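You operate a simulated robot arm through the tools that you are given. There is no shell and no other tool. Be economical: measure what you need, move in short steps, check, and stop when the job is done.

Carry out the task below with a simulated robot arm. There is one attempt and no reset: what you move stays moved.

Task
Take the grey pot and leave it on the solar cell on the kitting table.
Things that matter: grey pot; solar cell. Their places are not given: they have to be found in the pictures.

Only the result counts: the job must be done as asked and must still hold three seconds after the hand-in. Knocking over, shifting, dropping, spilling or breaking anything else fails it.

Robot
A 7-joint arm with a two-finger parallel gripper, fixed in place. Base frame: the origin is at the foot of the arm, x ahead of it, y to its left, z up; the work surface is at about z = 0. Readings come in mm, degrees, newtons and seconds.
With the tool pointing down near the work surface it reaches from about 220 to 580 mm from the base axis. Its first joint turns from -66.0 to 66.0 degrees. Payload 2.5 kg.
The tool frame sits at the grasp point between the pads (the TCP): z along the fingers, y along the line on which they close. The tips reach 23 mm beyond it. The gripper opens to 94 mm. The fingers are 38 mm wide and 10 mm thick; the gripper's body (54 by 96 mm) begins 39 mm behind the TCP.
Orientation is told as [roll, pitch, yaw] about the base's x, y, z axes, in that order, counted from this pose: with the fingers straight down and closing along the base's y, the tool's x points along the base's -x, its y along +y and its z along -z.

Tools
- The arm moves only by the tool move_arm. Its argument "rows" is a list of rows, each a list of 3 entries, a list of its own where there are three numbers: the shift along the tool's x, y, z in mm, then the turn about the tool's z in degrees, then the finger opening in mm, from 0 to 94. In form: [[[dx, dy, dz], twist, grip], ...]. A call has 1 to 20 rows; each row shifts and turns the commanded pose from where the row before left it, along the tool's axes as they then stand. Each row takes 0.2 s and may step no farther than 50 mm and 8.6 degrees from the row before; otherwise, or with a gripper value out of range, the whole call is refused. Where a pose cannot be reached the arm comes as near as it can. A force on the tool above 40 N (or 10 N above the force at the start of the call, whichever is more), or a blocked arm, ends the call early, and 0.2 s more pass. The fingers move at their own pace (about 108 mm/s each) and stop on an object; they squeeze with about 27 N. The grip force told is the motor's: it shows also when the fingers shut on nothing. Time passes only in rows, and 0.2 s behind the last, so rows that do not move let the fingers close. The reply holds the time, the measured pose of the TCP, the force on the tool along the base axes, the opening and the grip force, in the units named above and with some noise, and new pictures: "views" is both (left out), scene, wrist or none.
- Cameras (640 x 400 px; columns grow to the right, rows downward): "scene" is fixed at [124.9, -420.9, 527.4]; the picture's right is [0.72, -0.69, 0.00], its down [-0.50, -0.53, -0.68] and it looks along [0.47, 0.49, -0.73] (base axes); focal length 306 px, centre (320, 200). "wrist" rides on the gripper at [-39, 0, -44] in the tool frame; the picture's right is [0.00, -1.00, 0.00], its down [0.97, 0.00, -0.24] and it looks along [0.24, 0.00, 0.97] (tool axes); focal length 218 px, centre (320, 200).
- point_at(camera, pixels): for up to 12 pixels [column, row] of the newest picture of that camera ("zoom" is the newest enlarged one), the place [x, y, z] in the base frame of the surface seen there, good to about 2 mm. No time passes.
- inspect(camera, box): a new picture of the part [left, top, right, bottom] of that camera's present view, enlarged. No time passes.
- finish_job(): hands the job in; it is judged then, once.

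Go step by step. Measure first, check grasps and placings, and put right what went wrong. The budget is 60 turns and 120 pictures, counting those below and the enlarged ones. Unless the task says otherwise, let go and move clear before handing in, and close with one line.

The tools are called after ">>>" as a command line: name --argument value ..., lists and objects as JSON in quotes. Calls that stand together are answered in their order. move_arm: Moves the arm, as the interface text tells. Its arguments: {"type":"object","properties":{"rows":{"type":"array"},"views":{"type":"string","enum":["both","scene","wrist","none"]}},"required":["rows"]} The other tools are called the same way: point_at (camera, pixels) gives the place of the surface under pixels of a picture; inspect (camera, box) takes an enlarged picture of a part of a camera's view; finish_job () hands the job in.

At the start:

```text
time: 0.0
tcp_pos: [404.0, -93.0, 246.1]
tool_rot: [0.0, 0.0, 0.1]
force: [0.7, 0.5, 0.1]
width: 93.8
finger_force: 0.0
```

scene: 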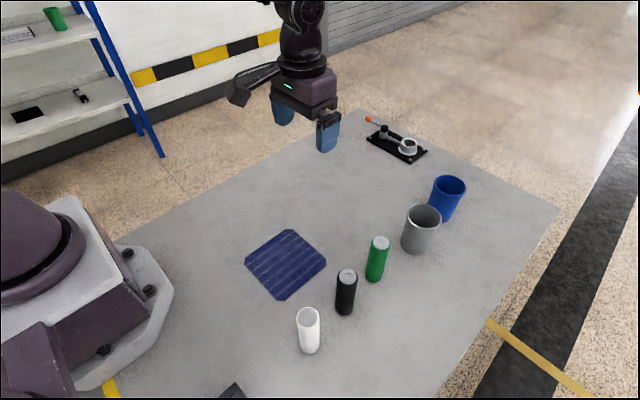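
wrist: 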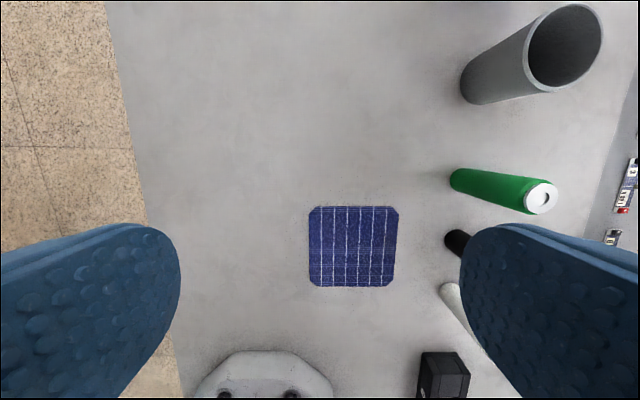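

The scene shows the grey pot at about (421,228), the blue pot next to it at (447,197), and the solar cell at (285,264). I'll measure them first.

>>> inspect --camera "scene" --box '[340, 150, 500, 290]'

>>> point_at --camera "scene" --pixels '[[403, 216], [440, 216], [421, 207], [419, 228], [418, 252], [285, 264], [290, 231], [246, 264], [325, 262], [281, 299], [433, 180], [447, 177]]'

>>> point_at --camera "wrist" --pixels '[[524, 50], [603, 45], [565, 4], [560, 92], [310, 207], [397, 207], [310, 287], [397, 287], [540, 197]]'

```text
2.86 times, centred on (420, 220) of scene
```

zoom: 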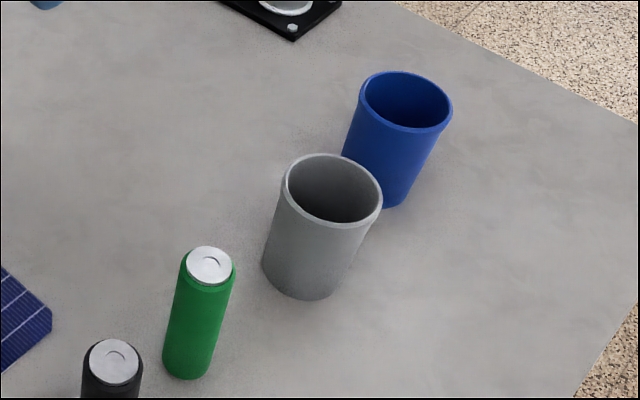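

```text
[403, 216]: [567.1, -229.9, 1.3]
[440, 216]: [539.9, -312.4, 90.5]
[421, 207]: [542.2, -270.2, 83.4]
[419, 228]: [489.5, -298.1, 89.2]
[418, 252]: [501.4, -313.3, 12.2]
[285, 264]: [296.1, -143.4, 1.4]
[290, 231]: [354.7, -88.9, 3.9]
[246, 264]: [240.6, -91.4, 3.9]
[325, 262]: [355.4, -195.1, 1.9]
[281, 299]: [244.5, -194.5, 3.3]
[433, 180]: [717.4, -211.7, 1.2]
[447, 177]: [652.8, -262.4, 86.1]
```

```text
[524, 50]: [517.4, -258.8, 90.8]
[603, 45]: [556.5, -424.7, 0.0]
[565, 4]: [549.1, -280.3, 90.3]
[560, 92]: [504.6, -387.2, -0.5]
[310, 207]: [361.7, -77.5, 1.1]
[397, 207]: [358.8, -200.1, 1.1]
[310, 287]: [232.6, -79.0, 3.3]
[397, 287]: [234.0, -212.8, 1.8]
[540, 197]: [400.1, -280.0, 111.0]
```

The grey pot's rim centre is about (518,-291), with a diameter of about 65 and a height of 90. The solar cell's centre is about (297,-141). I'll move above the pot at height with the fingers open.

>>> move_arm --rows '[[[-19, -33, 0], 0, 94], [[-19, -33, 0], 0, 94], [[-19, -33, 0], 0, 94], [[-19, -33, 0], 0, 94], [[-19, -33, 0], 0, 94], [[-19, -33, 0], 0, 94], [[0, 0, 0], 0, 94]]'

```text
time: 1.6
tcp_pos: [515.8, -292.6, 246.9]
tool_rot: [0.1, 0.0, 0.0]
force: [0.1, 0.9, -0.2]
width: 94.1
finger_force: 0.2
```

scene: 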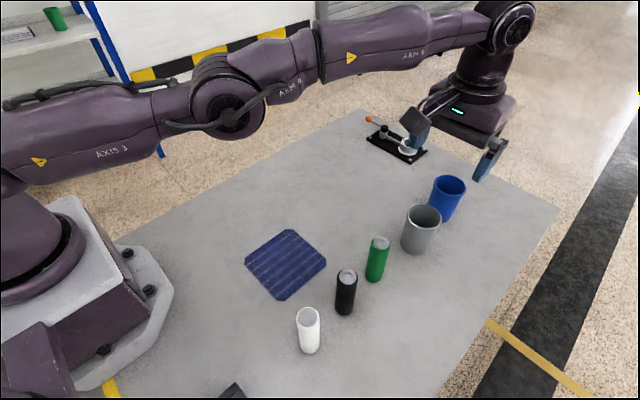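
wrist: 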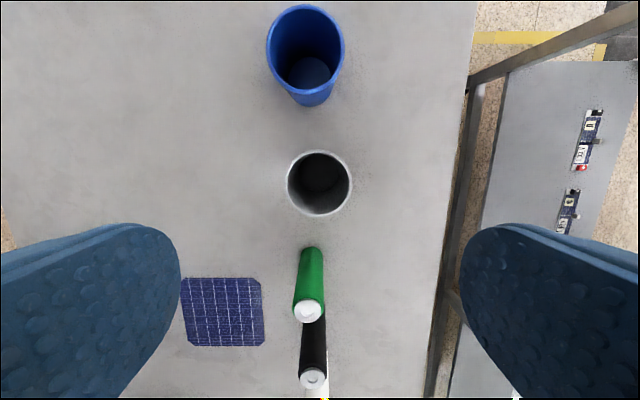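

The arm reached the spot, and the wrist view shows the pot rim centred near (319,183). I'll measure the rim exactly.

>>> point_at --camera "wrist" --pixels '[[288, 183], [350, 183], [319, 152], [319, 214], [319, 183], [306, 85], [306, 103], [308, 312]]'

>>> inspect --camera "wrist" --box '[260, 120, 380, 240]'

```text
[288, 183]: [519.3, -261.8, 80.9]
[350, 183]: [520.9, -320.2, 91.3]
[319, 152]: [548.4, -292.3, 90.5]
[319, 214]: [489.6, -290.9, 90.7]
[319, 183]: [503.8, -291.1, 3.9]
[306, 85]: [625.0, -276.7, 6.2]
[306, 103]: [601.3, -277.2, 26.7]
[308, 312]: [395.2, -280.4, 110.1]
```

```text
3.33 times, centred on (320, 180) of wrist
```

zoom: 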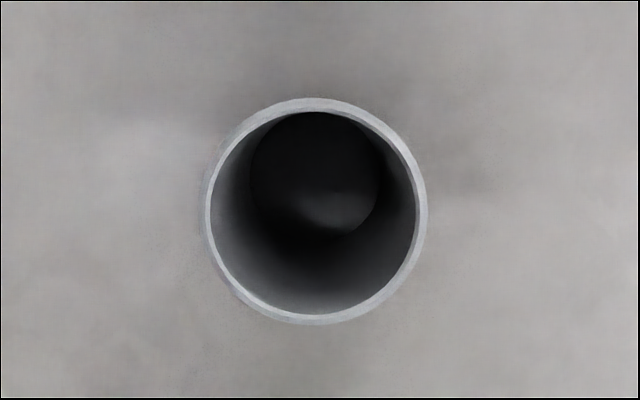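

The rim is centred at (519,-291), about 62 across, and its top is at z 91. I'll descend to z ≈ 60.

>>> move_arm --rows '[[[-3, 1.5, 30], 0, 94], [[0, 0, 35], 0, 94], [[0, 0, 30], 0, 94], [[0, 0, 30], 0, 94], [[0, 0, 25], 0, 94], [[0, 0, 20], 0, 94], [[0, 0, 15], 0, 94], [[0, 0, 0], 0, 94]]'

```text
time: 3.4
tcp_pos: [521.6, -290.8, 59.0]
tool_rot: [0.0, 0.0, -0.1]
force: [-0.1, 0.4, -0.7]
width: 94.0
finger_force: 0.1
```

scene: 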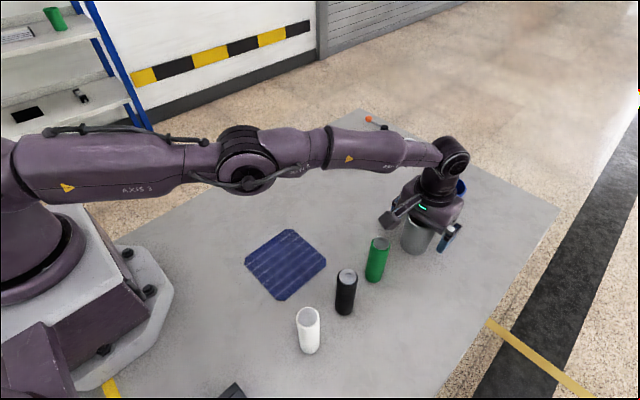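
wrist: 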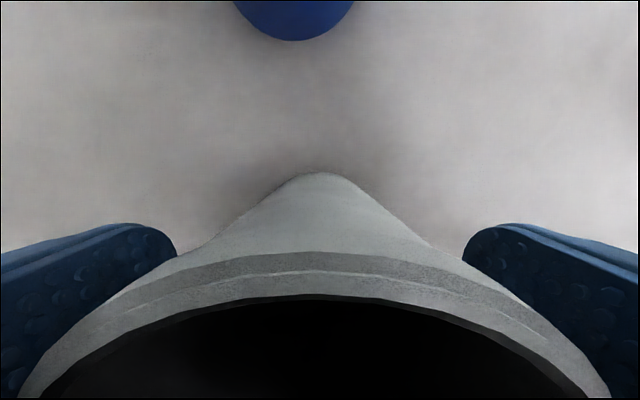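

The pot stands centred between the fingers in the wrist view, so I'll correct x by 2 mm and close.

>>> move_arm --rows '[[[2, 0, 0], 0, 94], [[0, 0, 0], 0, 70], [[0, 0, 0], 0, 50], [[0, 0, 0], 0, 40], [[0, 0, 0], 0, 40]]' --views "wrist"

```text
time: 4.6
tcp_pos: [519.0, -289.4, 59.3]
tool_rot: [0.1, 0.0, -0.1]
force: [0.0, 0.7, 0.5]
width: 57.8
finger_force: 26.7
```

wrist: 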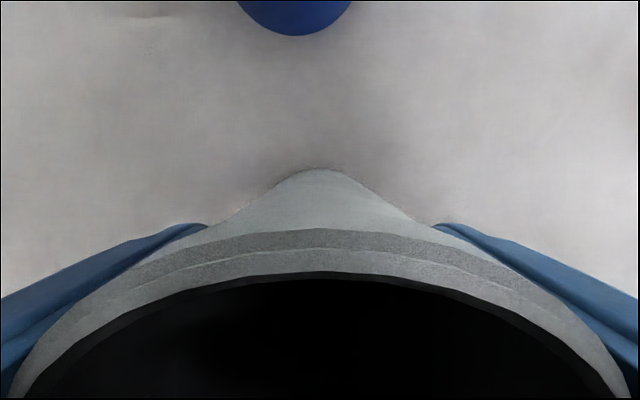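

The pot is gripped at 57.8 mm with 26.7 N. I'll lift it straight up.

>>> move_arm --rows '[[[0, 0, -10], 0, 40], [[0, 0, -20], 0, 40], [[0, 0, -30], 0, 40], [[0, 0, -40], 0, 40], [[0, 0, -40], 0, 40], [[0, 0, -30], 0, 40], [[0, 0, 0], 0, 40]]'

```text
time: 6.2
tcp_pos: [519.0, -286.6, 233.5]
tool_rot: [0.0, -0.1, 0.0]
force: [-0.5, -0.5, -0.1]
width: 57.6
finger_force: 26.9
```

scene: 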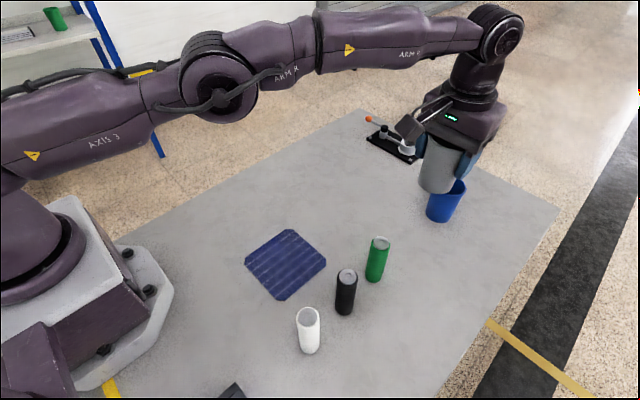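
wrist: 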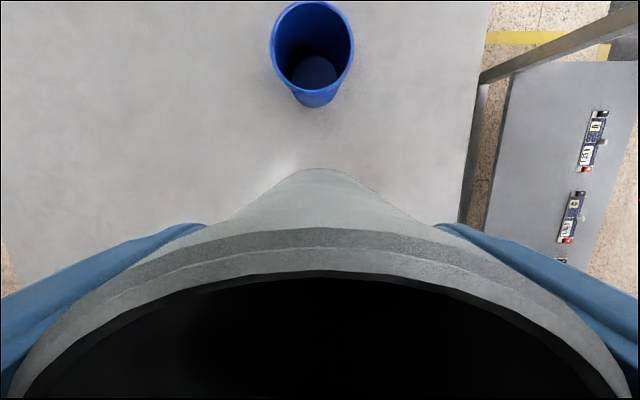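

The pot is held level and its bottom is at about z 174, above the 111 mm can. I'll carry it over the solar cell centre.

>>> move_arm --rows '[[[12, 12, 0], 0, 40], [[25, 20, 0], 0, 40], [[28, 20, 0], 0, 40], [[28, 20, 0], 0, 40], [[28, 20, 0], 0, 40], [[28, 18, 0], 0, 40], [[28, 16, 0], 0, 40], [[25, 12, 0], 0, 40], [[20, 7, 0], 0, 40], [[0, 0, 0], 0, 40], [[0, 0, 0], 0, 40]]'

```text
time: 8.6
tcp_pos: [297.1, -146.1, 231.2]
tool_rot: [-0.1, 0.0, -0.1]
force: [0.0, -0.9, -0.8]
width: 57.7
finger_force: 27.1
```

scene: 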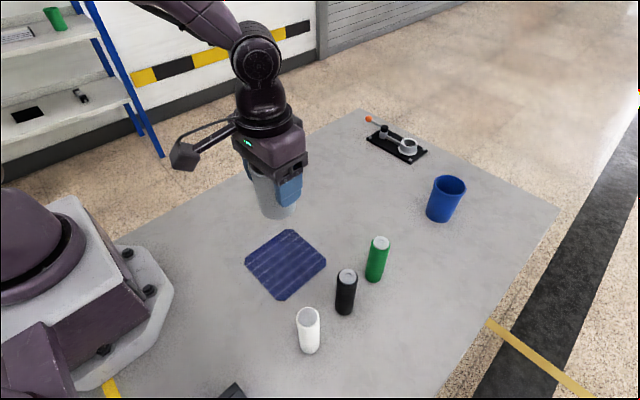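
wrist: 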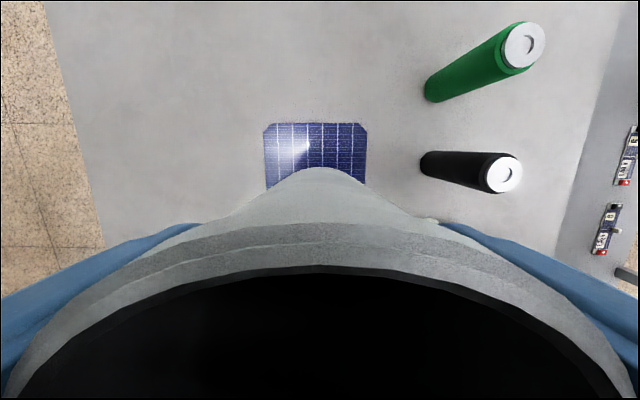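

The pot is above the cell, and the wrist view shows the cell's far edge at row 122. I'll shift 4 mm in +y and descend until the pot is about 8 mm above it.

>>> move_arm --rows '[[[0, 4, 15], 0, 40], [[0, 0, 35], 0, 40], [[0, 0, 35], 0, 40], [[0, 0, 35], 0, 40], [[0, 0, 25], 0, 40], [[0, 0, 15], 0, 40], [[0, 0, 0], 0, 40]]'

```text
time: 10.2
tcp_pos: [297.4, -140.0, 71.7]
tool_rot: [0.1, 0.0, 0.0]
force: [0.5, 0.2, -1.2]
width: 57.8
finger_force: 27.0
```

scene: 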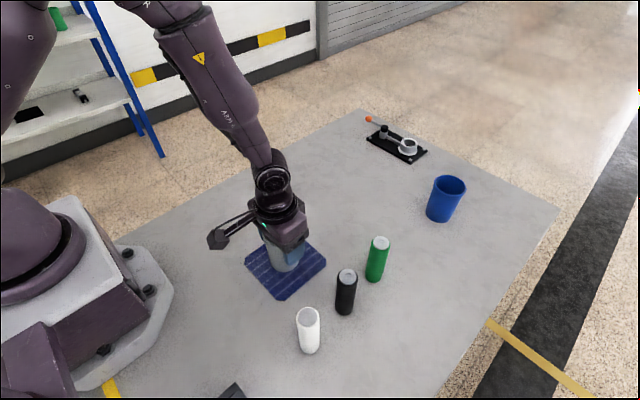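
wrist: 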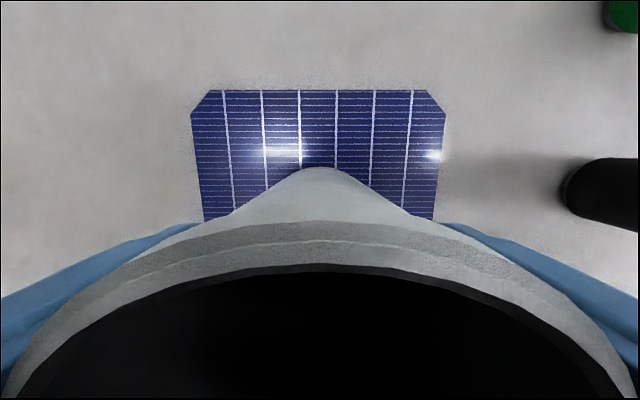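

The pot hovers centred over the cell in y, with the cell spanning columns 192–445. I'll lower it gently in small steps and watch the force.

>>> move_arm --rows '[[[0, 0, 3], 0, 40], [[0, 0, 3], 0, 40], [[0, 0, 2], 0, 40], [[0, 0, 1], 0, 40], [[0, 0, 0], 0, 40]]' --views "none"

```text
time: 11.4
tcp_pos: [297.2, -141.9, 62.9]
tool_rot: [0.0, 0.0, 0.0]
force: [-0.1, -0.2, -0.2]
width: 57.8
finger_force: 26.7
```

The force shows no contact yet at z 62.9, so I'll go on in 1 mm steps.

>>> move_arm --rows '[[[0, 0, 0.7], 0, 40], [[0, 0, 0.7], 0, 40], [[0, 0, 0], 0, 40]]' --views "none"

```text
time: 12.2
tcp_pos: [296.5, -142.0, 61.3]
tool_rot: [0.1, 0.0, -0.1]
force: [0.0, -0.2, 2.6]
width: 57.7
finger_force: 27.0
```

The vertical force is up to 2.6 N, which suggests first contact. I'll take one more small step to confirm.

>>> move_arm --rows '[[[0, 0, 0.4], 0, 40], [[0, 0, 0], 0, 40]]' --views "scene"

```text
time: 12.8
tcp_pos: [297.8, -140.6, 61.6]
tool_rot: [0.0, -0.1, 0.0]
force: [1.5, -1.0, 8.0]
width: 57.9
finger_force: 26.7
```

scene: 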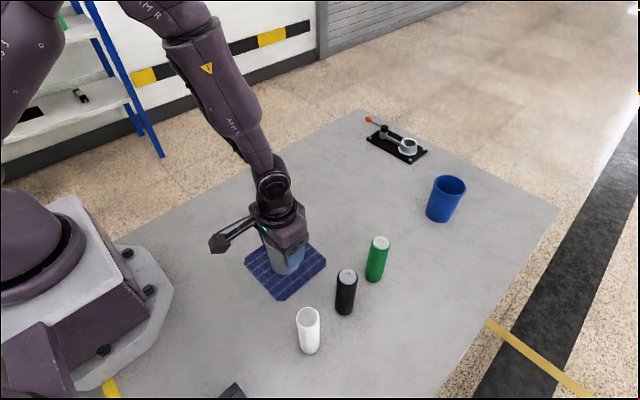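

The pot is resting on the cell, with 8 N of contact. I'll open gently and then rise straight up.

>>> move_arm --rows '[[[0, 0, -0.3], 0, 40], [[0, 0, 0], 0, 62], [[0, 0, 0], 0, 75], [[0, 0, 0], 0, 92], [[0, 0, 0], 0, 92], [[0, 0, -15], 0, 92], [[0, 0, -30], 0, 92], [[0, 0, -40], 0, 92], [[0, 0, -40], 0, 92], [[0, 0, -40], 0, 92], [[0, 0, 0], 0, 92]]'

```text
time: 15.2
tcp_pos: [297.8, -136.4, 227.7]
tool_rot: [0.0, 0.1, 0.0]
force: [0.9, 0.6, -1.3]
width: 91.9
finger_force: 0.1
```

scene: 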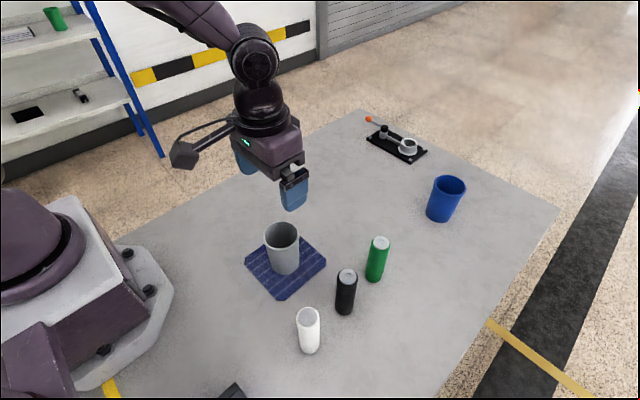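
wrist: 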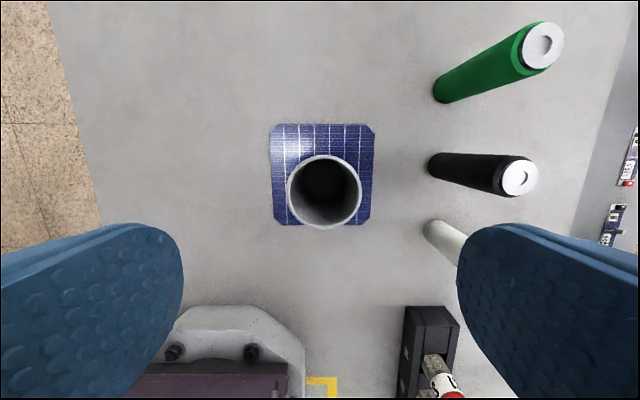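

The pot stands upright on the middle of the cell at scene (282,248). The arm is clear and the other objects have not moved, so I'll hand in.

>>> finish_job

```text
The job is handed in.
```

The grey pot is standing upright on the middle of the solar cell, released, with the arm clear and nothing else moved.
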